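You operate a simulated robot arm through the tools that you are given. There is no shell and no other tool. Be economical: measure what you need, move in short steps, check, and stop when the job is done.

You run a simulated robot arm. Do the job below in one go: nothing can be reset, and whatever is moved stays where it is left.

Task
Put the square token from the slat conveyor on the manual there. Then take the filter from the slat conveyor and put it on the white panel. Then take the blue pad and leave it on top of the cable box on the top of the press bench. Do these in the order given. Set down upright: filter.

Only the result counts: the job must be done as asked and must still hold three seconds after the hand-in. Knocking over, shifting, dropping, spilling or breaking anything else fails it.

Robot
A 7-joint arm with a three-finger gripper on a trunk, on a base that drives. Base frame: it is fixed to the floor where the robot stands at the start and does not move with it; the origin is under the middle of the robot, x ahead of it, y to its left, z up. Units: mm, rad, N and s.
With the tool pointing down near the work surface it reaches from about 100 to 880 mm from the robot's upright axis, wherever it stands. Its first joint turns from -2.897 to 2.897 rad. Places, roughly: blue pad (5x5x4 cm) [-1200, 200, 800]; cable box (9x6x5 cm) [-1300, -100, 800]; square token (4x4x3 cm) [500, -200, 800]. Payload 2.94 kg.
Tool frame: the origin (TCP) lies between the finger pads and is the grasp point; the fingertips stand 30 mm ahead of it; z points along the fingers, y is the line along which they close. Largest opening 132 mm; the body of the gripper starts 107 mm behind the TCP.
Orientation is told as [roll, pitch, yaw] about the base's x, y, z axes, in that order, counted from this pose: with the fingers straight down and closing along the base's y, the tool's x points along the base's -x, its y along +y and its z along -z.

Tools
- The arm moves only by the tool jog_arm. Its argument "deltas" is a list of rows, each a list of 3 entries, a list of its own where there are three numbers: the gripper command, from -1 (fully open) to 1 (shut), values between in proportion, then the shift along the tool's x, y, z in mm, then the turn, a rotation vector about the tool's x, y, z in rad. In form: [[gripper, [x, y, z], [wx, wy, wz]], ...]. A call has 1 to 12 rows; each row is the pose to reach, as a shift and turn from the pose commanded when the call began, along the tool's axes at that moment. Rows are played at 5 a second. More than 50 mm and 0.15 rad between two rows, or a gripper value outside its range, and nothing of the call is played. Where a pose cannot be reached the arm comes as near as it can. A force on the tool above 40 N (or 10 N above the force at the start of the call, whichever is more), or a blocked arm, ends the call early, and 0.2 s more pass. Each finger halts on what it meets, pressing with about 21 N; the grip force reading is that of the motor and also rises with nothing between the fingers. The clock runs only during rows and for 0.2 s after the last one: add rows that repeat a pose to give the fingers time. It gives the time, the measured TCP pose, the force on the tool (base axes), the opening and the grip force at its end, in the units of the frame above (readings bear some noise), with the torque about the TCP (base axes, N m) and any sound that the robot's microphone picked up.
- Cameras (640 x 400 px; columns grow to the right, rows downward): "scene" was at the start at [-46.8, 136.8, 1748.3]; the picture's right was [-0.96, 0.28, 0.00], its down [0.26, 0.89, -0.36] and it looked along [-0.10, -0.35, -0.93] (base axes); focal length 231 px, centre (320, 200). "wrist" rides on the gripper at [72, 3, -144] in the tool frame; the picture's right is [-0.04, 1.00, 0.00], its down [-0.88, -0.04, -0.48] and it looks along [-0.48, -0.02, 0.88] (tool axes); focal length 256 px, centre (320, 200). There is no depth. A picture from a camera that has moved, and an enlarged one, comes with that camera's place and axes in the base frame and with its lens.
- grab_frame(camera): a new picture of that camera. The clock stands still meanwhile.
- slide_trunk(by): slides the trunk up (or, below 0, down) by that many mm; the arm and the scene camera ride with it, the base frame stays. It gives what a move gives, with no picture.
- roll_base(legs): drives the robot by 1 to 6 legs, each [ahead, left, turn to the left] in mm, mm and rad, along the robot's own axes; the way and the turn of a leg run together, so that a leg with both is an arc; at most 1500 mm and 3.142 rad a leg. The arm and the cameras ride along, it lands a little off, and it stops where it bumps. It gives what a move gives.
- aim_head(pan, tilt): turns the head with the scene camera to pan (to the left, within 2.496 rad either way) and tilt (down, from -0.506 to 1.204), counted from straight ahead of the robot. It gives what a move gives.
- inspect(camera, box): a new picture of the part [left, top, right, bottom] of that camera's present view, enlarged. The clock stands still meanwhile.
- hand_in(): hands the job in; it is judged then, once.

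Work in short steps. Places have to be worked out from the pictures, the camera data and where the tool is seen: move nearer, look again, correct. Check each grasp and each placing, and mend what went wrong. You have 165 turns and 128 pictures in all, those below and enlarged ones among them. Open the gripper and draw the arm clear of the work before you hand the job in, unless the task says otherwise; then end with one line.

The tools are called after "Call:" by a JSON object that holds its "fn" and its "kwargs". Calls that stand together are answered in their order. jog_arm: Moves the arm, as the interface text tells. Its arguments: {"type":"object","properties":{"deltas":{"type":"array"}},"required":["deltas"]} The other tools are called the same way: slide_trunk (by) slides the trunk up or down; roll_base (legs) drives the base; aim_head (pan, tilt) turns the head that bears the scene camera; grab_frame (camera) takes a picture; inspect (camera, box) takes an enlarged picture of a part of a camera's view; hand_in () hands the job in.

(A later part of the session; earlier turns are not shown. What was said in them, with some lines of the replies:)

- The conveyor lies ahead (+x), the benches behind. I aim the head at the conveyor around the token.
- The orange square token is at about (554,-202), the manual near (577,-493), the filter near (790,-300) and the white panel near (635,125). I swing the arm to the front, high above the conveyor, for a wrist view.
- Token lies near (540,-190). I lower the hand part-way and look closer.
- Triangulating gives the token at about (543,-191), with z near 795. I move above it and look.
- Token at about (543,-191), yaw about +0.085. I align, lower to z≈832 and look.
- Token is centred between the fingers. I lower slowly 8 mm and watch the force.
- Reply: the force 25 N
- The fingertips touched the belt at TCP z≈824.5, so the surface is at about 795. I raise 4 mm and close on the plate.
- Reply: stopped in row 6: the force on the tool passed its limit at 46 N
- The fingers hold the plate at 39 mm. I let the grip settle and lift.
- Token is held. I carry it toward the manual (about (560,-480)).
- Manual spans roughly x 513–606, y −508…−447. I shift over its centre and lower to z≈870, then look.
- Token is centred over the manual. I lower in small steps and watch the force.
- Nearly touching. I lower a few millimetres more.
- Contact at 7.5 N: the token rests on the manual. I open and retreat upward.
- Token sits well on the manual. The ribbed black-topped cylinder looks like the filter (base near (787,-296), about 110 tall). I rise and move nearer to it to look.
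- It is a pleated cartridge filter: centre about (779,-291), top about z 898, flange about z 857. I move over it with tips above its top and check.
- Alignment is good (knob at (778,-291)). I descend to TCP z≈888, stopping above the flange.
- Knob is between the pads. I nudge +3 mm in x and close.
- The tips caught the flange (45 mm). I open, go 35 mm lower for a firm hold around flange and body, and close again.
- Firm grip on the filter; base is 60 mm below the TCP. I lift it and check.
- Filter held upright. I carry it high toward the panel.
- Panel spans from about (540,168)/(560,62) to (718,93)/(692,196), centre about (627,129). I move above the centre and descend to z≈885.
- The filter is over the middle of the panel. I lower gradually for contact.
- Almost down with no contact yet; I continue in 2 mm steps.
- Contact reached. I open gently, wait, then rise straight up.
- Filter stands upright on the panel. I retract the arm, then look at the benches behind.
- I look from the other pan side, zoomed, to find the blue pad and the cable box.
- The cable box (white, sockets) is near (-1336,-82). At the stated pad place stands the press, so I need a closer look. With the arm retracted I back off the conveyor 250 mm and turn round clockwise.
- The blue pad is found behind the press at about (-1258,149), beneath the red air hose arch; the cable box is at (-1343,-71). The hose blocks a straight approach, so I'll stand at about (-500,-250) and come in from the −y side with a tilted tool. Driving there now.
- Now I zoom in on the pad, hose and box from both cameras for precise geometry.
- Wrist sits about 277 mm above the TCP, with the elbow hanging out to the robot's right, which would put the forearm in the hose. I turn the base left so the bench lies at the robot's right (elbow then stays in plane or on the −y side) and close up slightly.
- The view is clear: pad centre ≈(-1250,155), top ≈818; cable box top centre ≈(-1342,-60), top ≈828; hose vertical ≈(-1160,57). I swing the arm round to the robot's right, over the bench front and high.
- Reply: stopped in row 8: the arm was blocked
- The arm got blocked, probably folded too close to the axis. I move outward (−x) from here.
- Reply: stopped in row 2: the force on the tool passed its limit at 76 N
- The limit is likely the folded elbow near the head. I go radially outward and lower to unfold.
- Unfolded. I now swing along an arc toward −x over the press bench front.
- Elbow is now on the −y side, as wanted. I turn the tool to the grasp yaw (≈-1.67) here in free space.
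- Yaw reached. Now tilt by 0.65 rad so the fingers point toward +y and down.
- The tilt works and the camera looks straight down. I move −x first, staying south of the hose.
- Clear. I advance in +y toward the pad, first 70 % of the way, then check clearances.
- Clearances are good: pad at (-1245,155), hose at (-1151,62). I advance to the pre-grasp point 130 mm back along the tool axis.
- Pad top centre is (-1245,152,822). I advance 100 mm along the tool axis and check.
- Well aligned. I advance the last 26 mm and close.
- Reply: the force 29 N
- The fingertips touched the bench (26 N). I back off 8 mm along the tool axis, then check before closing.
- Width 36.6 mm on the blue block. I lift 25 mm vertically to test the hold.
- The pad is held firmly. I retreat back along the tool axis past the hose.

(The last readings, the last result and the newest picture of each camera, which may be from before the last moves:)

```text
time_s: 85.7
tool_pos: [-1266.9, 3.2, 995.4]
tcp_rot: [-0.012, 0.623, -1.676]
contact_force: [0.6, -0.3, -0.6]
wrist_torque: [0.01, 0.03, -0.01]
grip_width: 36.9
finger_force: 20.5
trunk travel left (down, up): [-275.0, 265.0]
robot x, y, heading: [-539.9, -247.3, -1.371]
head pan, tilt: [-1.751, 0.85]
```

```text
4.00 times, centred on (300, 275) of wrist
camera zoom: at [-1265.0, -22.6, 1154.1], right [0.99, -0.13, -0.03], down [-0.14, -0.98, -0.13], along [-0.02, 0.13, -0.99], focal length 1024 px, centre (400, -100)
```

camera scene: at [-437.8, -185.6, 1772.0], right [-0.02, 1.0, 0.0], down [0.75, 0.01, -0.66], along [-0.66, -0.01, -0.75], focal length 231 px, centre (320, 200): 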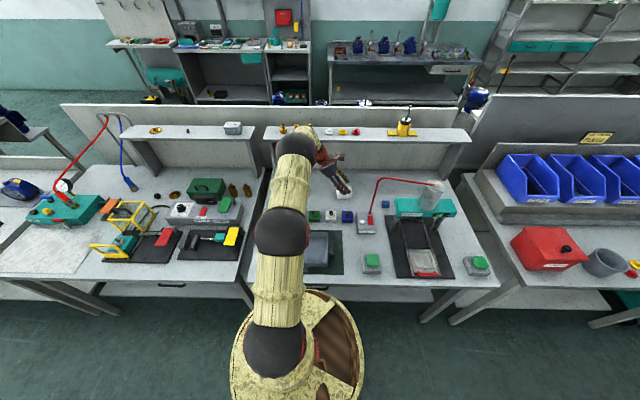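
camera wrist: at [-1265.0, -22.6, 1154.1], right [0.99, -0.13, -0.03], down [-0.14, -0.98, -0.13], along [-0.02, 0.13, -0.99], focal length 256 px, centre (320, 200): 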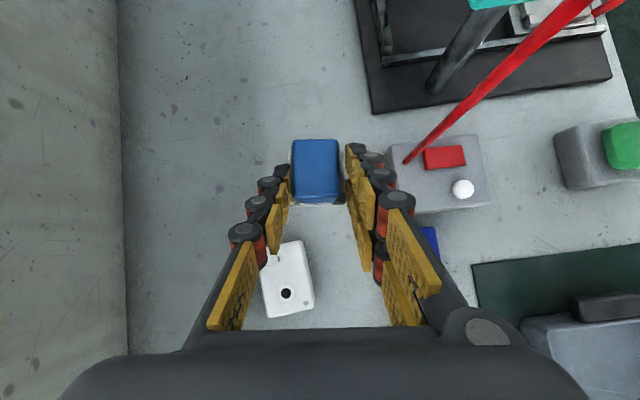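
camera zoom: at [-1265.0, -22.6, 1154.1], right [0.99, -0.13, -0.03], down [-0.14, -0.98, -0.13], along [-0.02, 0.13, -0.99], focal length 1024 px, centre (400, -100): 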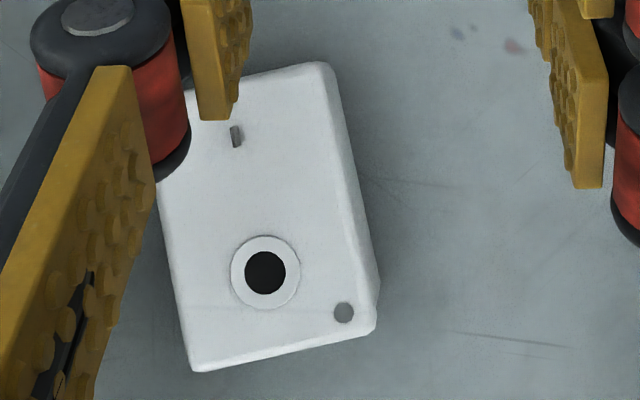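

Box top centre ≈(-1327,-69), its yaw about +0.17 relative to the pad. I move the pad over it with a matching small turn about the vertical.

Call:
{"fn": "jog_arm", "kwargs": {"deltas": [[1, [-37, -16, -2], [0.033, 0, -0.046]], [1, [-74, -32, -4], [0.066, 0, -0.092]], [1, [-112, -48, -7], [0.1, 0, -0.138]], [1, [-112, -48, -7], [0.1, 0, -0.138]]]}}

Call:
{"fn": "grab_frame", "kwargs": {"camera": "wrist"}}

Call:
{"fn": "inspect", "kwargs": {"camera": "scene", "box": [288, 150, 384, 210]}}

```text
time_s: 86.7
tool_pos: [-1326.8, -86.8, 938.4]
tcp_rot: [-0.013, 0.625, -1.506]
contact_force: [-1.2, -0.5, -1.1]
wrist_torque: [0.02, 0.02, -0.03]
grip_width: 36.6
finger_force: 20.9
trunk travel left (down, up): [-275.0, 265.0]
robot x, y, heading: [-536.1, -246.2, -1.371]
head pan, tilt: [-1.751, 0.85]
```

```text
50 pictures are left
camera wrist: at [-1320.8, -111.3, 1096.6], right [1.0, 0.04, -0.04], down [0.03, -0.99, -0.13], along [-0.04, 0.13, -0.99], focal length 256 px, centre (320, 200)
```

wrist: 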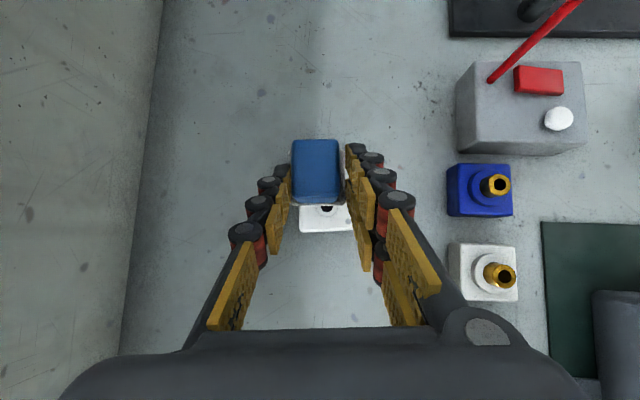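

```text
6.67 times, centred on (336, 180) of scene
camera zoom: at [-438.1, -186.2, 1772.1], right [-0.02, 1.0, 0.0], down [0.75, 0.01, -0.66], along [-0.66, -0.01, -0.75], focal length 1538 px, centre (213, 333)
```

zoom: 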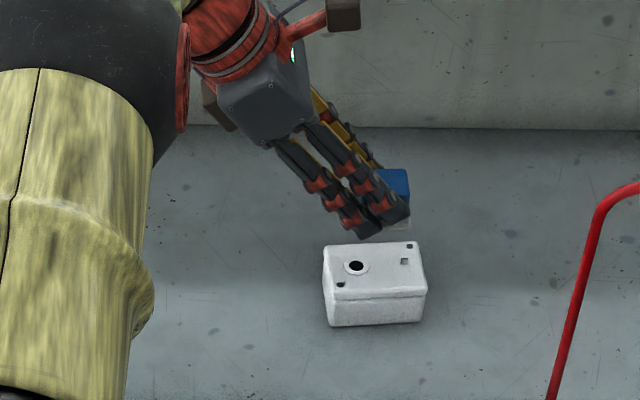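

Pad centre (-1331,-70) versus box (-1326,-66): I shift 4 mm each and lower to about 8 mm above contact.

Call:
{"fn": "jog_arm", "kwargs": {"deltas": [[1, [-9, 4.3, 20], [0, 0, 0]], [1, [-21, 4.3, 35.4], [0, 0, 0]], [1, [-21, 4.3, 35.4], [0, 0, 0]]]}}

Call:
{"fn": "grab_frame", "kwargs": {"camera": "wrist"}}

Call:
{"fn": "inspect", "kwargs": {"camera": "scene", "box": [304, 165, 368, 205]}}

```text
time_s: 87.5
tool_pos: [-1321.3, -82.6, 896.7]
tcp_rot: [-0.011, 0.626, -1.506]
contact_force: [0.2, -0.5, 0.0]
wrist_torque: [0.02, 0.03, 0.0]
grip_width: 36.6
finger_force: 21.0
trunk travel left (down, up): [-275.0, 265.0]
robot x, y, heading: [-535.1, -253.4, -1.372]
head pan, tilt: [-1.751, 0.85]
```

```text
48 pictures are left
camera wrist: at [-1315.7, -107.0, 1055.0], right [1.0, 0.04, -0.04], down [0.03, -0.99, -0.13], along [-0.04, 0.13, -0.99], focal length 256 px, centre (320, 200)
```

wrist: 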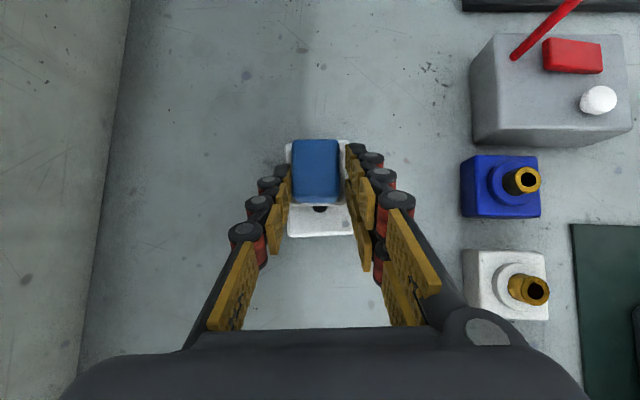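

```text
10.00 times, centred on (336, 185) of scene
camera zoom: at [-437.7, -186.0, 1772.0], right [-0.02, 1.0, 0.0], down [0.75, 0.01, -0.66], along [-0.66, -0.01, -0.75], focal length 2306 px, centre (160, 350)
```

zoom: 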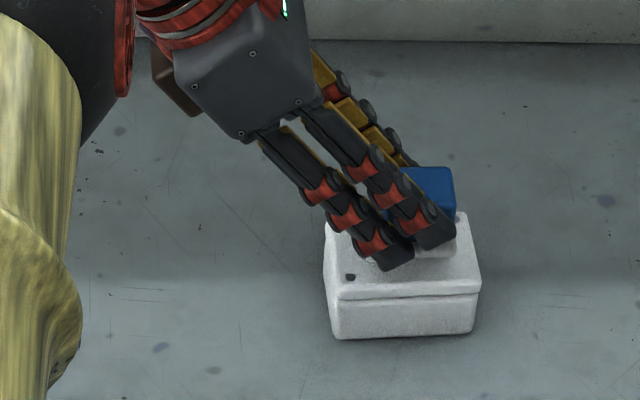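

Pad is centred in x; I shift 3 mm in −y and lower in 2 mm steps until contact.

Call:
{"fn": "jog_arm", "kwargs": {"deltas": [[1, [-4.2, 0, 0.7], [0, 0, 0]], [1, [-5.3, 0, 2.3], [0, 0, 0]], [1, [-6.5, 0, 3.9], [0, 0, 0]], [1, [-6.5, 0, 3.9], [0, 0, 0]]]}}

```text
time_s: 88.5
tool_pos: [-1321.3, -85.7, 888.5]
tcp_rot: [-0.013, 0.626, -1.506]
contact_force: [0.3, -0.1, -0.3]
wrist_torque: [-0.01, -0.02, 0.01]
grip_width: 36.4
finger_force: 21.2
trunk travel left (down, up): [-275.0, 265.0]
robot x, y, heading: [-538.3, -251.7, -1.367]
head pan, tilt: [-1.751, 0.85]
```

Call:
{"fn": "inspect", "kwargs": {"camera": "scene", "box": [312, 170, 360, 200]}}

Call:
{"fn": "inspect", "kwargs": {"camera": "wrist", "box": [240, 120, 400, 220]}}

```text
13.33 times, centred on (336, 185) of scene
camera zoom: at [-437.8, -185.9, 1772.0], right [-0.02, 1.0, 0.0], down [0.75, 0.01, -0.66], along [-0.66, -0.01, -0.75], focal length 3075 px, centre (107, 400)
```

zoom: 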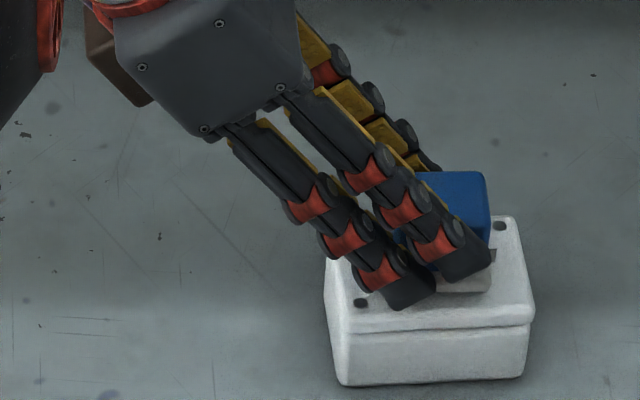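

```text
4.00 times, centred on (320, 170) of wrist
camera zoom: at [-1314.4, -110.7, 1047.2], right [1.0, 0.04, -0.04], down [0.03, -0.99, -0.13], along [-0.04, 0.13, -0.99], focal length 1024 px, centre (320, 320)
```

zoom: 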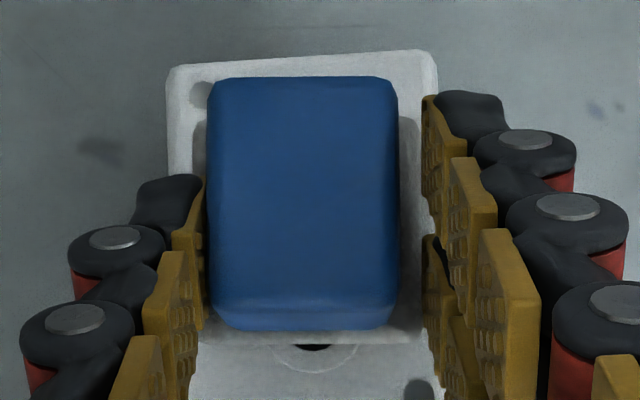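

Nearly down and well centred; I continue in 1.5 mm steps.

Call:
{"fn": "jog_arm", "kwargs": {"deltas": [[1, [-1, 0, 1.3], [0, 0, 0]], [1, [-2, 0, 2.6], [0, 0, 0]], [1, [-2.6, 0, 3.6], [0, 0, 0]]]}}

```text
time_s: 89.3
tool_pos: [-1321.4, -85.4, 883.4]
tcp_rot: [-0.014, 0.627, -1.506]
contact_force: [1.4, -0.8, 2.8]
wrist_torque: [0.05, -0.09, -0.05]
grip_width: 36.3
finger_force: 21.6
trunk travel left (down, up): [-275.0, 265.0]
robot x, y, heading: [-536.4, -252.3, -1.373]
head pan, tilt: [-1.751, 0.85]
```

Contact begins (about 3 N). One more millimetre, then recheck.

Call:
{"fn": "jog_arm", "kwargs": {"deltas": [[1, [-0.6, 0, 0.8], [0, 0, 0]], [1, [-0.9, 0, 1.2], [0, 0, 0]]]}}

Call:
{"fn": "inspect", "kwargs": {"camera": "scene", "box": [312, 170, 360, 200]}}

```text
time_s: 89.9
tool_pos: [-1320.8, -85.2, 884.1]
tcp_rot: [-0.015, 0.628, -1.507]
contact_force: [2.4, -1.3, 11.0]
wrist_torque: [0.1, -0.23, 0.01]
grip_width: 36.5
finger_force: 21.7
trunk travel left (down, up): [-275.0, 265.0]
robot x, y, heading: [-538.0, -251.1, -1.367]
head pan, tilt: [-1.751, 0.85]
```

```text
13.33 times, centred on (336, 185) of scene
camera zoom: at [-436.5, -186.3, 1772.0], right [-0.02, 1.0, 0.0], down [0.75, 0.01, -0.66], along [-0.66, -0.01, -0.75], focal length 3075 px, centre (107, 400)
```

zoom: 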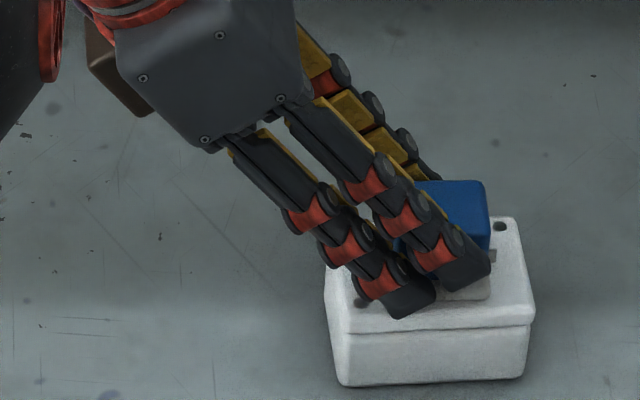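

Pad rests on the box (11 N). I unload slightly, open, and retreat along the tool axis.

Call:
{"fn": "jog_arm", "kwargs": {"deltas": [[1, [0.5, 0, -0.7], [0, 0, 0]], [0.35, [0.5, 0, -0.7], [0, 0, 0]], [0.1, [0.5, 0, -0.7], [0, 0, 0]], [0.1, [0.5, 0, -0.7], [0, 0, 0]], [0.1, [0.5, 0, -0.7], [0, 0, 0]]]}}

Call:
{"fn": "grab_frame", "kwargs": {"camera": "wrist"}}

```text
time_s: 91.1
tool_pos: [-1321.8, -86.8, 883.2]
tcp_rot: [-0.013, 0.624, -1.507]
contact_force: [-0.9, 0.7, 0.2]
wrist_torque: [0.0, 0.0, 0.03]
grip_width: 59.2
finger_force: 0.1
trunk travel left (down, up): [-275.0, 265.0]
robot x, y, heading: [-537.6, -253.6, -1.372]
head pan, tilt: [-1.751, 0.85]
```

```text
43 pictures are left
camera wrist: at [-1313.9, -110.8, 1040.7], right [1.0, 0.04, -0.04], down [0.03, -0.99, -0.13], along [-0.04, 0.13, -0.99], focal length 256 px, centre (320, 200)
```

wrist: 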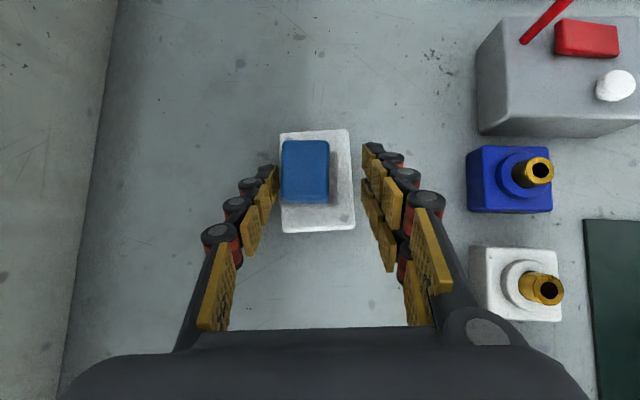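

Pad is released on the box. I retreat along the tool axis and verify.

Call:
{"fn": "jog_arm", "kwargs": {"deltas": [[0.1, [2, 2, -25], [0, 0, 0]], [0.1, [2, 2, -65], [0, 0, 0]], [0, [2, 2, -110], [0, 0, 0]], [0, [2, 2, -150], [0, 0, 0]], [0, [2, 2, -150], [0, 0, 0]]]}}

Call:
{"fn": "inspect", "kwargs": {"camera": "scene", "box": [312, 170, 376, 210]}}

Call:
{"fn": "grab_frame", "kwargs": {"camera": "wrist"}}

```text
time_s: 92.3
tool_pos: [-1314.1, -170.0, 1006.2]
tcp_rot: [-0.013, 0.625, -1.506]
contact_force: [0.4, 0.4, -0.3]
wrist_torque: [-0.01, -0.02, -0.06]
grip_width: 66.0
finger_force: 0.1
trunk travel left (down, up): [-275.0, 265.0]
robot x, y, heading: [-535.1, -248.3, -1.377]
head pan, tilt: [-1.751, 0.85]
```

```text
10.00 times, centred on (344, 190) of scene
camera zoom: at [-437.8, -186.1, 1772.0], right [-0.02, 1.0, 0.0], down [0.75, 0.01, -0.66], along [-0.66, -0.01, -0.75], focal length 2306 px, centre (80, 300)
```

zoom: 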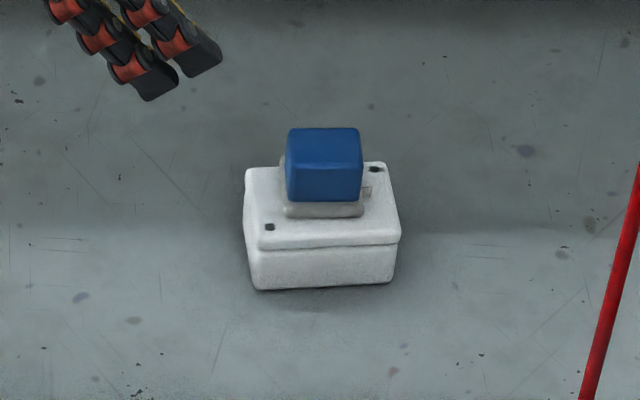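

```text
41 pictures are left
camera wrist: at [-1307.5, -195.0, 1164.0], right [1.0, 0.04, -0.04], down [0.03, -0.99, -0.13], along [-0.04, 0.13, -0.99], focal length 256 px, centre (320, 200)
```

wrist: 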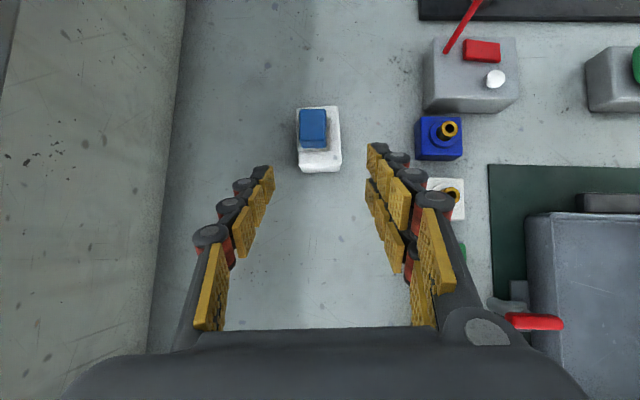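

Call:
{"fn": "inspect", "kwargs": {"camera": "wrist", "box": [272, 95, 368, 155]}}

```text
6.67 times, centred on (320, 125) of wrist
camera zoom: at [-1307.5, -195.0, 1164.0], right [1.0, 0.04, -0.04], down [0.03, -0.99, -0.13], along [-0.04, 0.13, -0.99], focal length 1707 px, centre (320, 700)
```

zoom: 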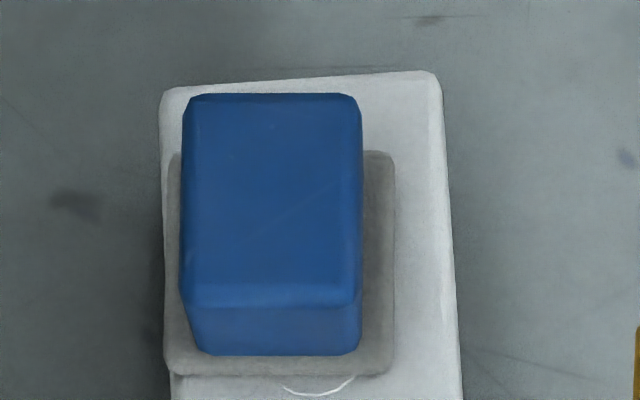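

The pad sits flat and fully on the box. I draw the arm clear of the bench.

Call:
{"fn": "jog_arm", "kwargs": {"deltas": [[0, [-28, -3, -39], [0, 0, 0]], [0, [-55, -6, -77], [0, 0, 0]], [0, [-83, -9, -115], [0, 0, 0]], [0, [-110, -12, -150], [0, 0, 0]], [0, [-116, 36, -155], [0, 0, 0]], [0, [-122, 84, -159], [0, 0, 0]], [0, [-128, 132, -163], [0, 0, 0]], [0, [-134, 180, -167], [0, 0, 0]], [0, [-140, 228, -171], [0, 0, 0]], [0, [-146, 276, -176], [0, 0, 0]], [0, [-153, 324, -184], [0, 0, 0]], [0, [-153, 324, -184], [0, 0, 0]]]}}

Call:
{"fn": "grab_frame", "kwargs": {"camera": "scene"}}

Call:
{"fn": "aim_head", "kwargs": {"pan": 1.5, "tilt": 0.6}}

Call:
{"fn": "grab_frame", "kwargs": {"camera": "scene"}}

```text
time_s: 94.9
tool_pos: [-968.8, -379.7, 1060.0]
tcp_rot: [-0.013, 0.624, -1.505]
contact_force: [0.4, 0.4, -1.0]
wrist_torque: [0.01, 0.01, 0.01]
grip_width: 66.2
finger_force: 0.0
trunk travel left (down, up): [-275.0, 265.0]
robot x, y, heading: [-538.5, -251.7, -1.374]
head pan, tilt: [-1.751, 0.85]
```

```text
39 pictures are left
camera scene: at [-437.1, -186.3, 1771.9], right [-0.02, 1.0, 0.0], down [0.75, 0.01, -0.66], along [-0.66, -0.01, -0.75], focal length 231 px, centre (320, 200)
```

scene: 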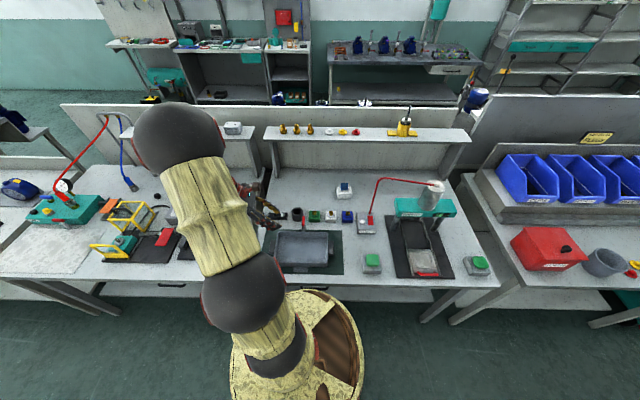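

```text
time_s: 97.7
tool_pos: [-970.4, -377.8, 1059.5]
tcp_rot: [-0.011, 0.625, -1.506]
contact_force: [0.1, -0.6, -0.3]
wrist_torque: [0.0, 0.0, 0.01]
grip_width: 66.1
finger_force: 0.2
trunk travel left (down, up): [-275.0, 265.0]
robot x, y, heading: [-538.5, -252.6, -1.374]
head pan, tilt: [1.499, 0.6]
```

```text
38 pictures are left
camera scene: at [-271.5, -173.4, 1792.9], right [0.13, -0.99, 0.0], down [-0.56, -0.07, -0.83], along [0.82, 0.1, -0.56], focal length 231 px, centre (320, 200)
```

scene: 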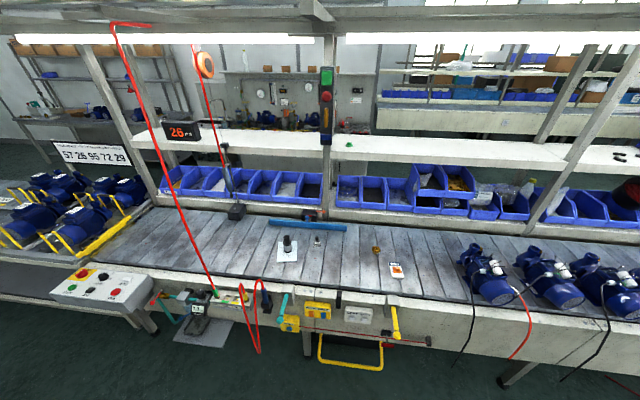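

The pictures show all three as asked: the token on the manual, the filter upright on the white panel and the pad on the cable box. The gripper is open and the arm is clear, so I hand in.

Call:
{"fn": "hand_in", "kwargs": {}}

```text
The job is handed in.
```

The job is handed in, in the order given: the square token is on the manual, the filter stands upright on the white panel, and the blue pad lies flat on the cable box, flush with one edge of it.
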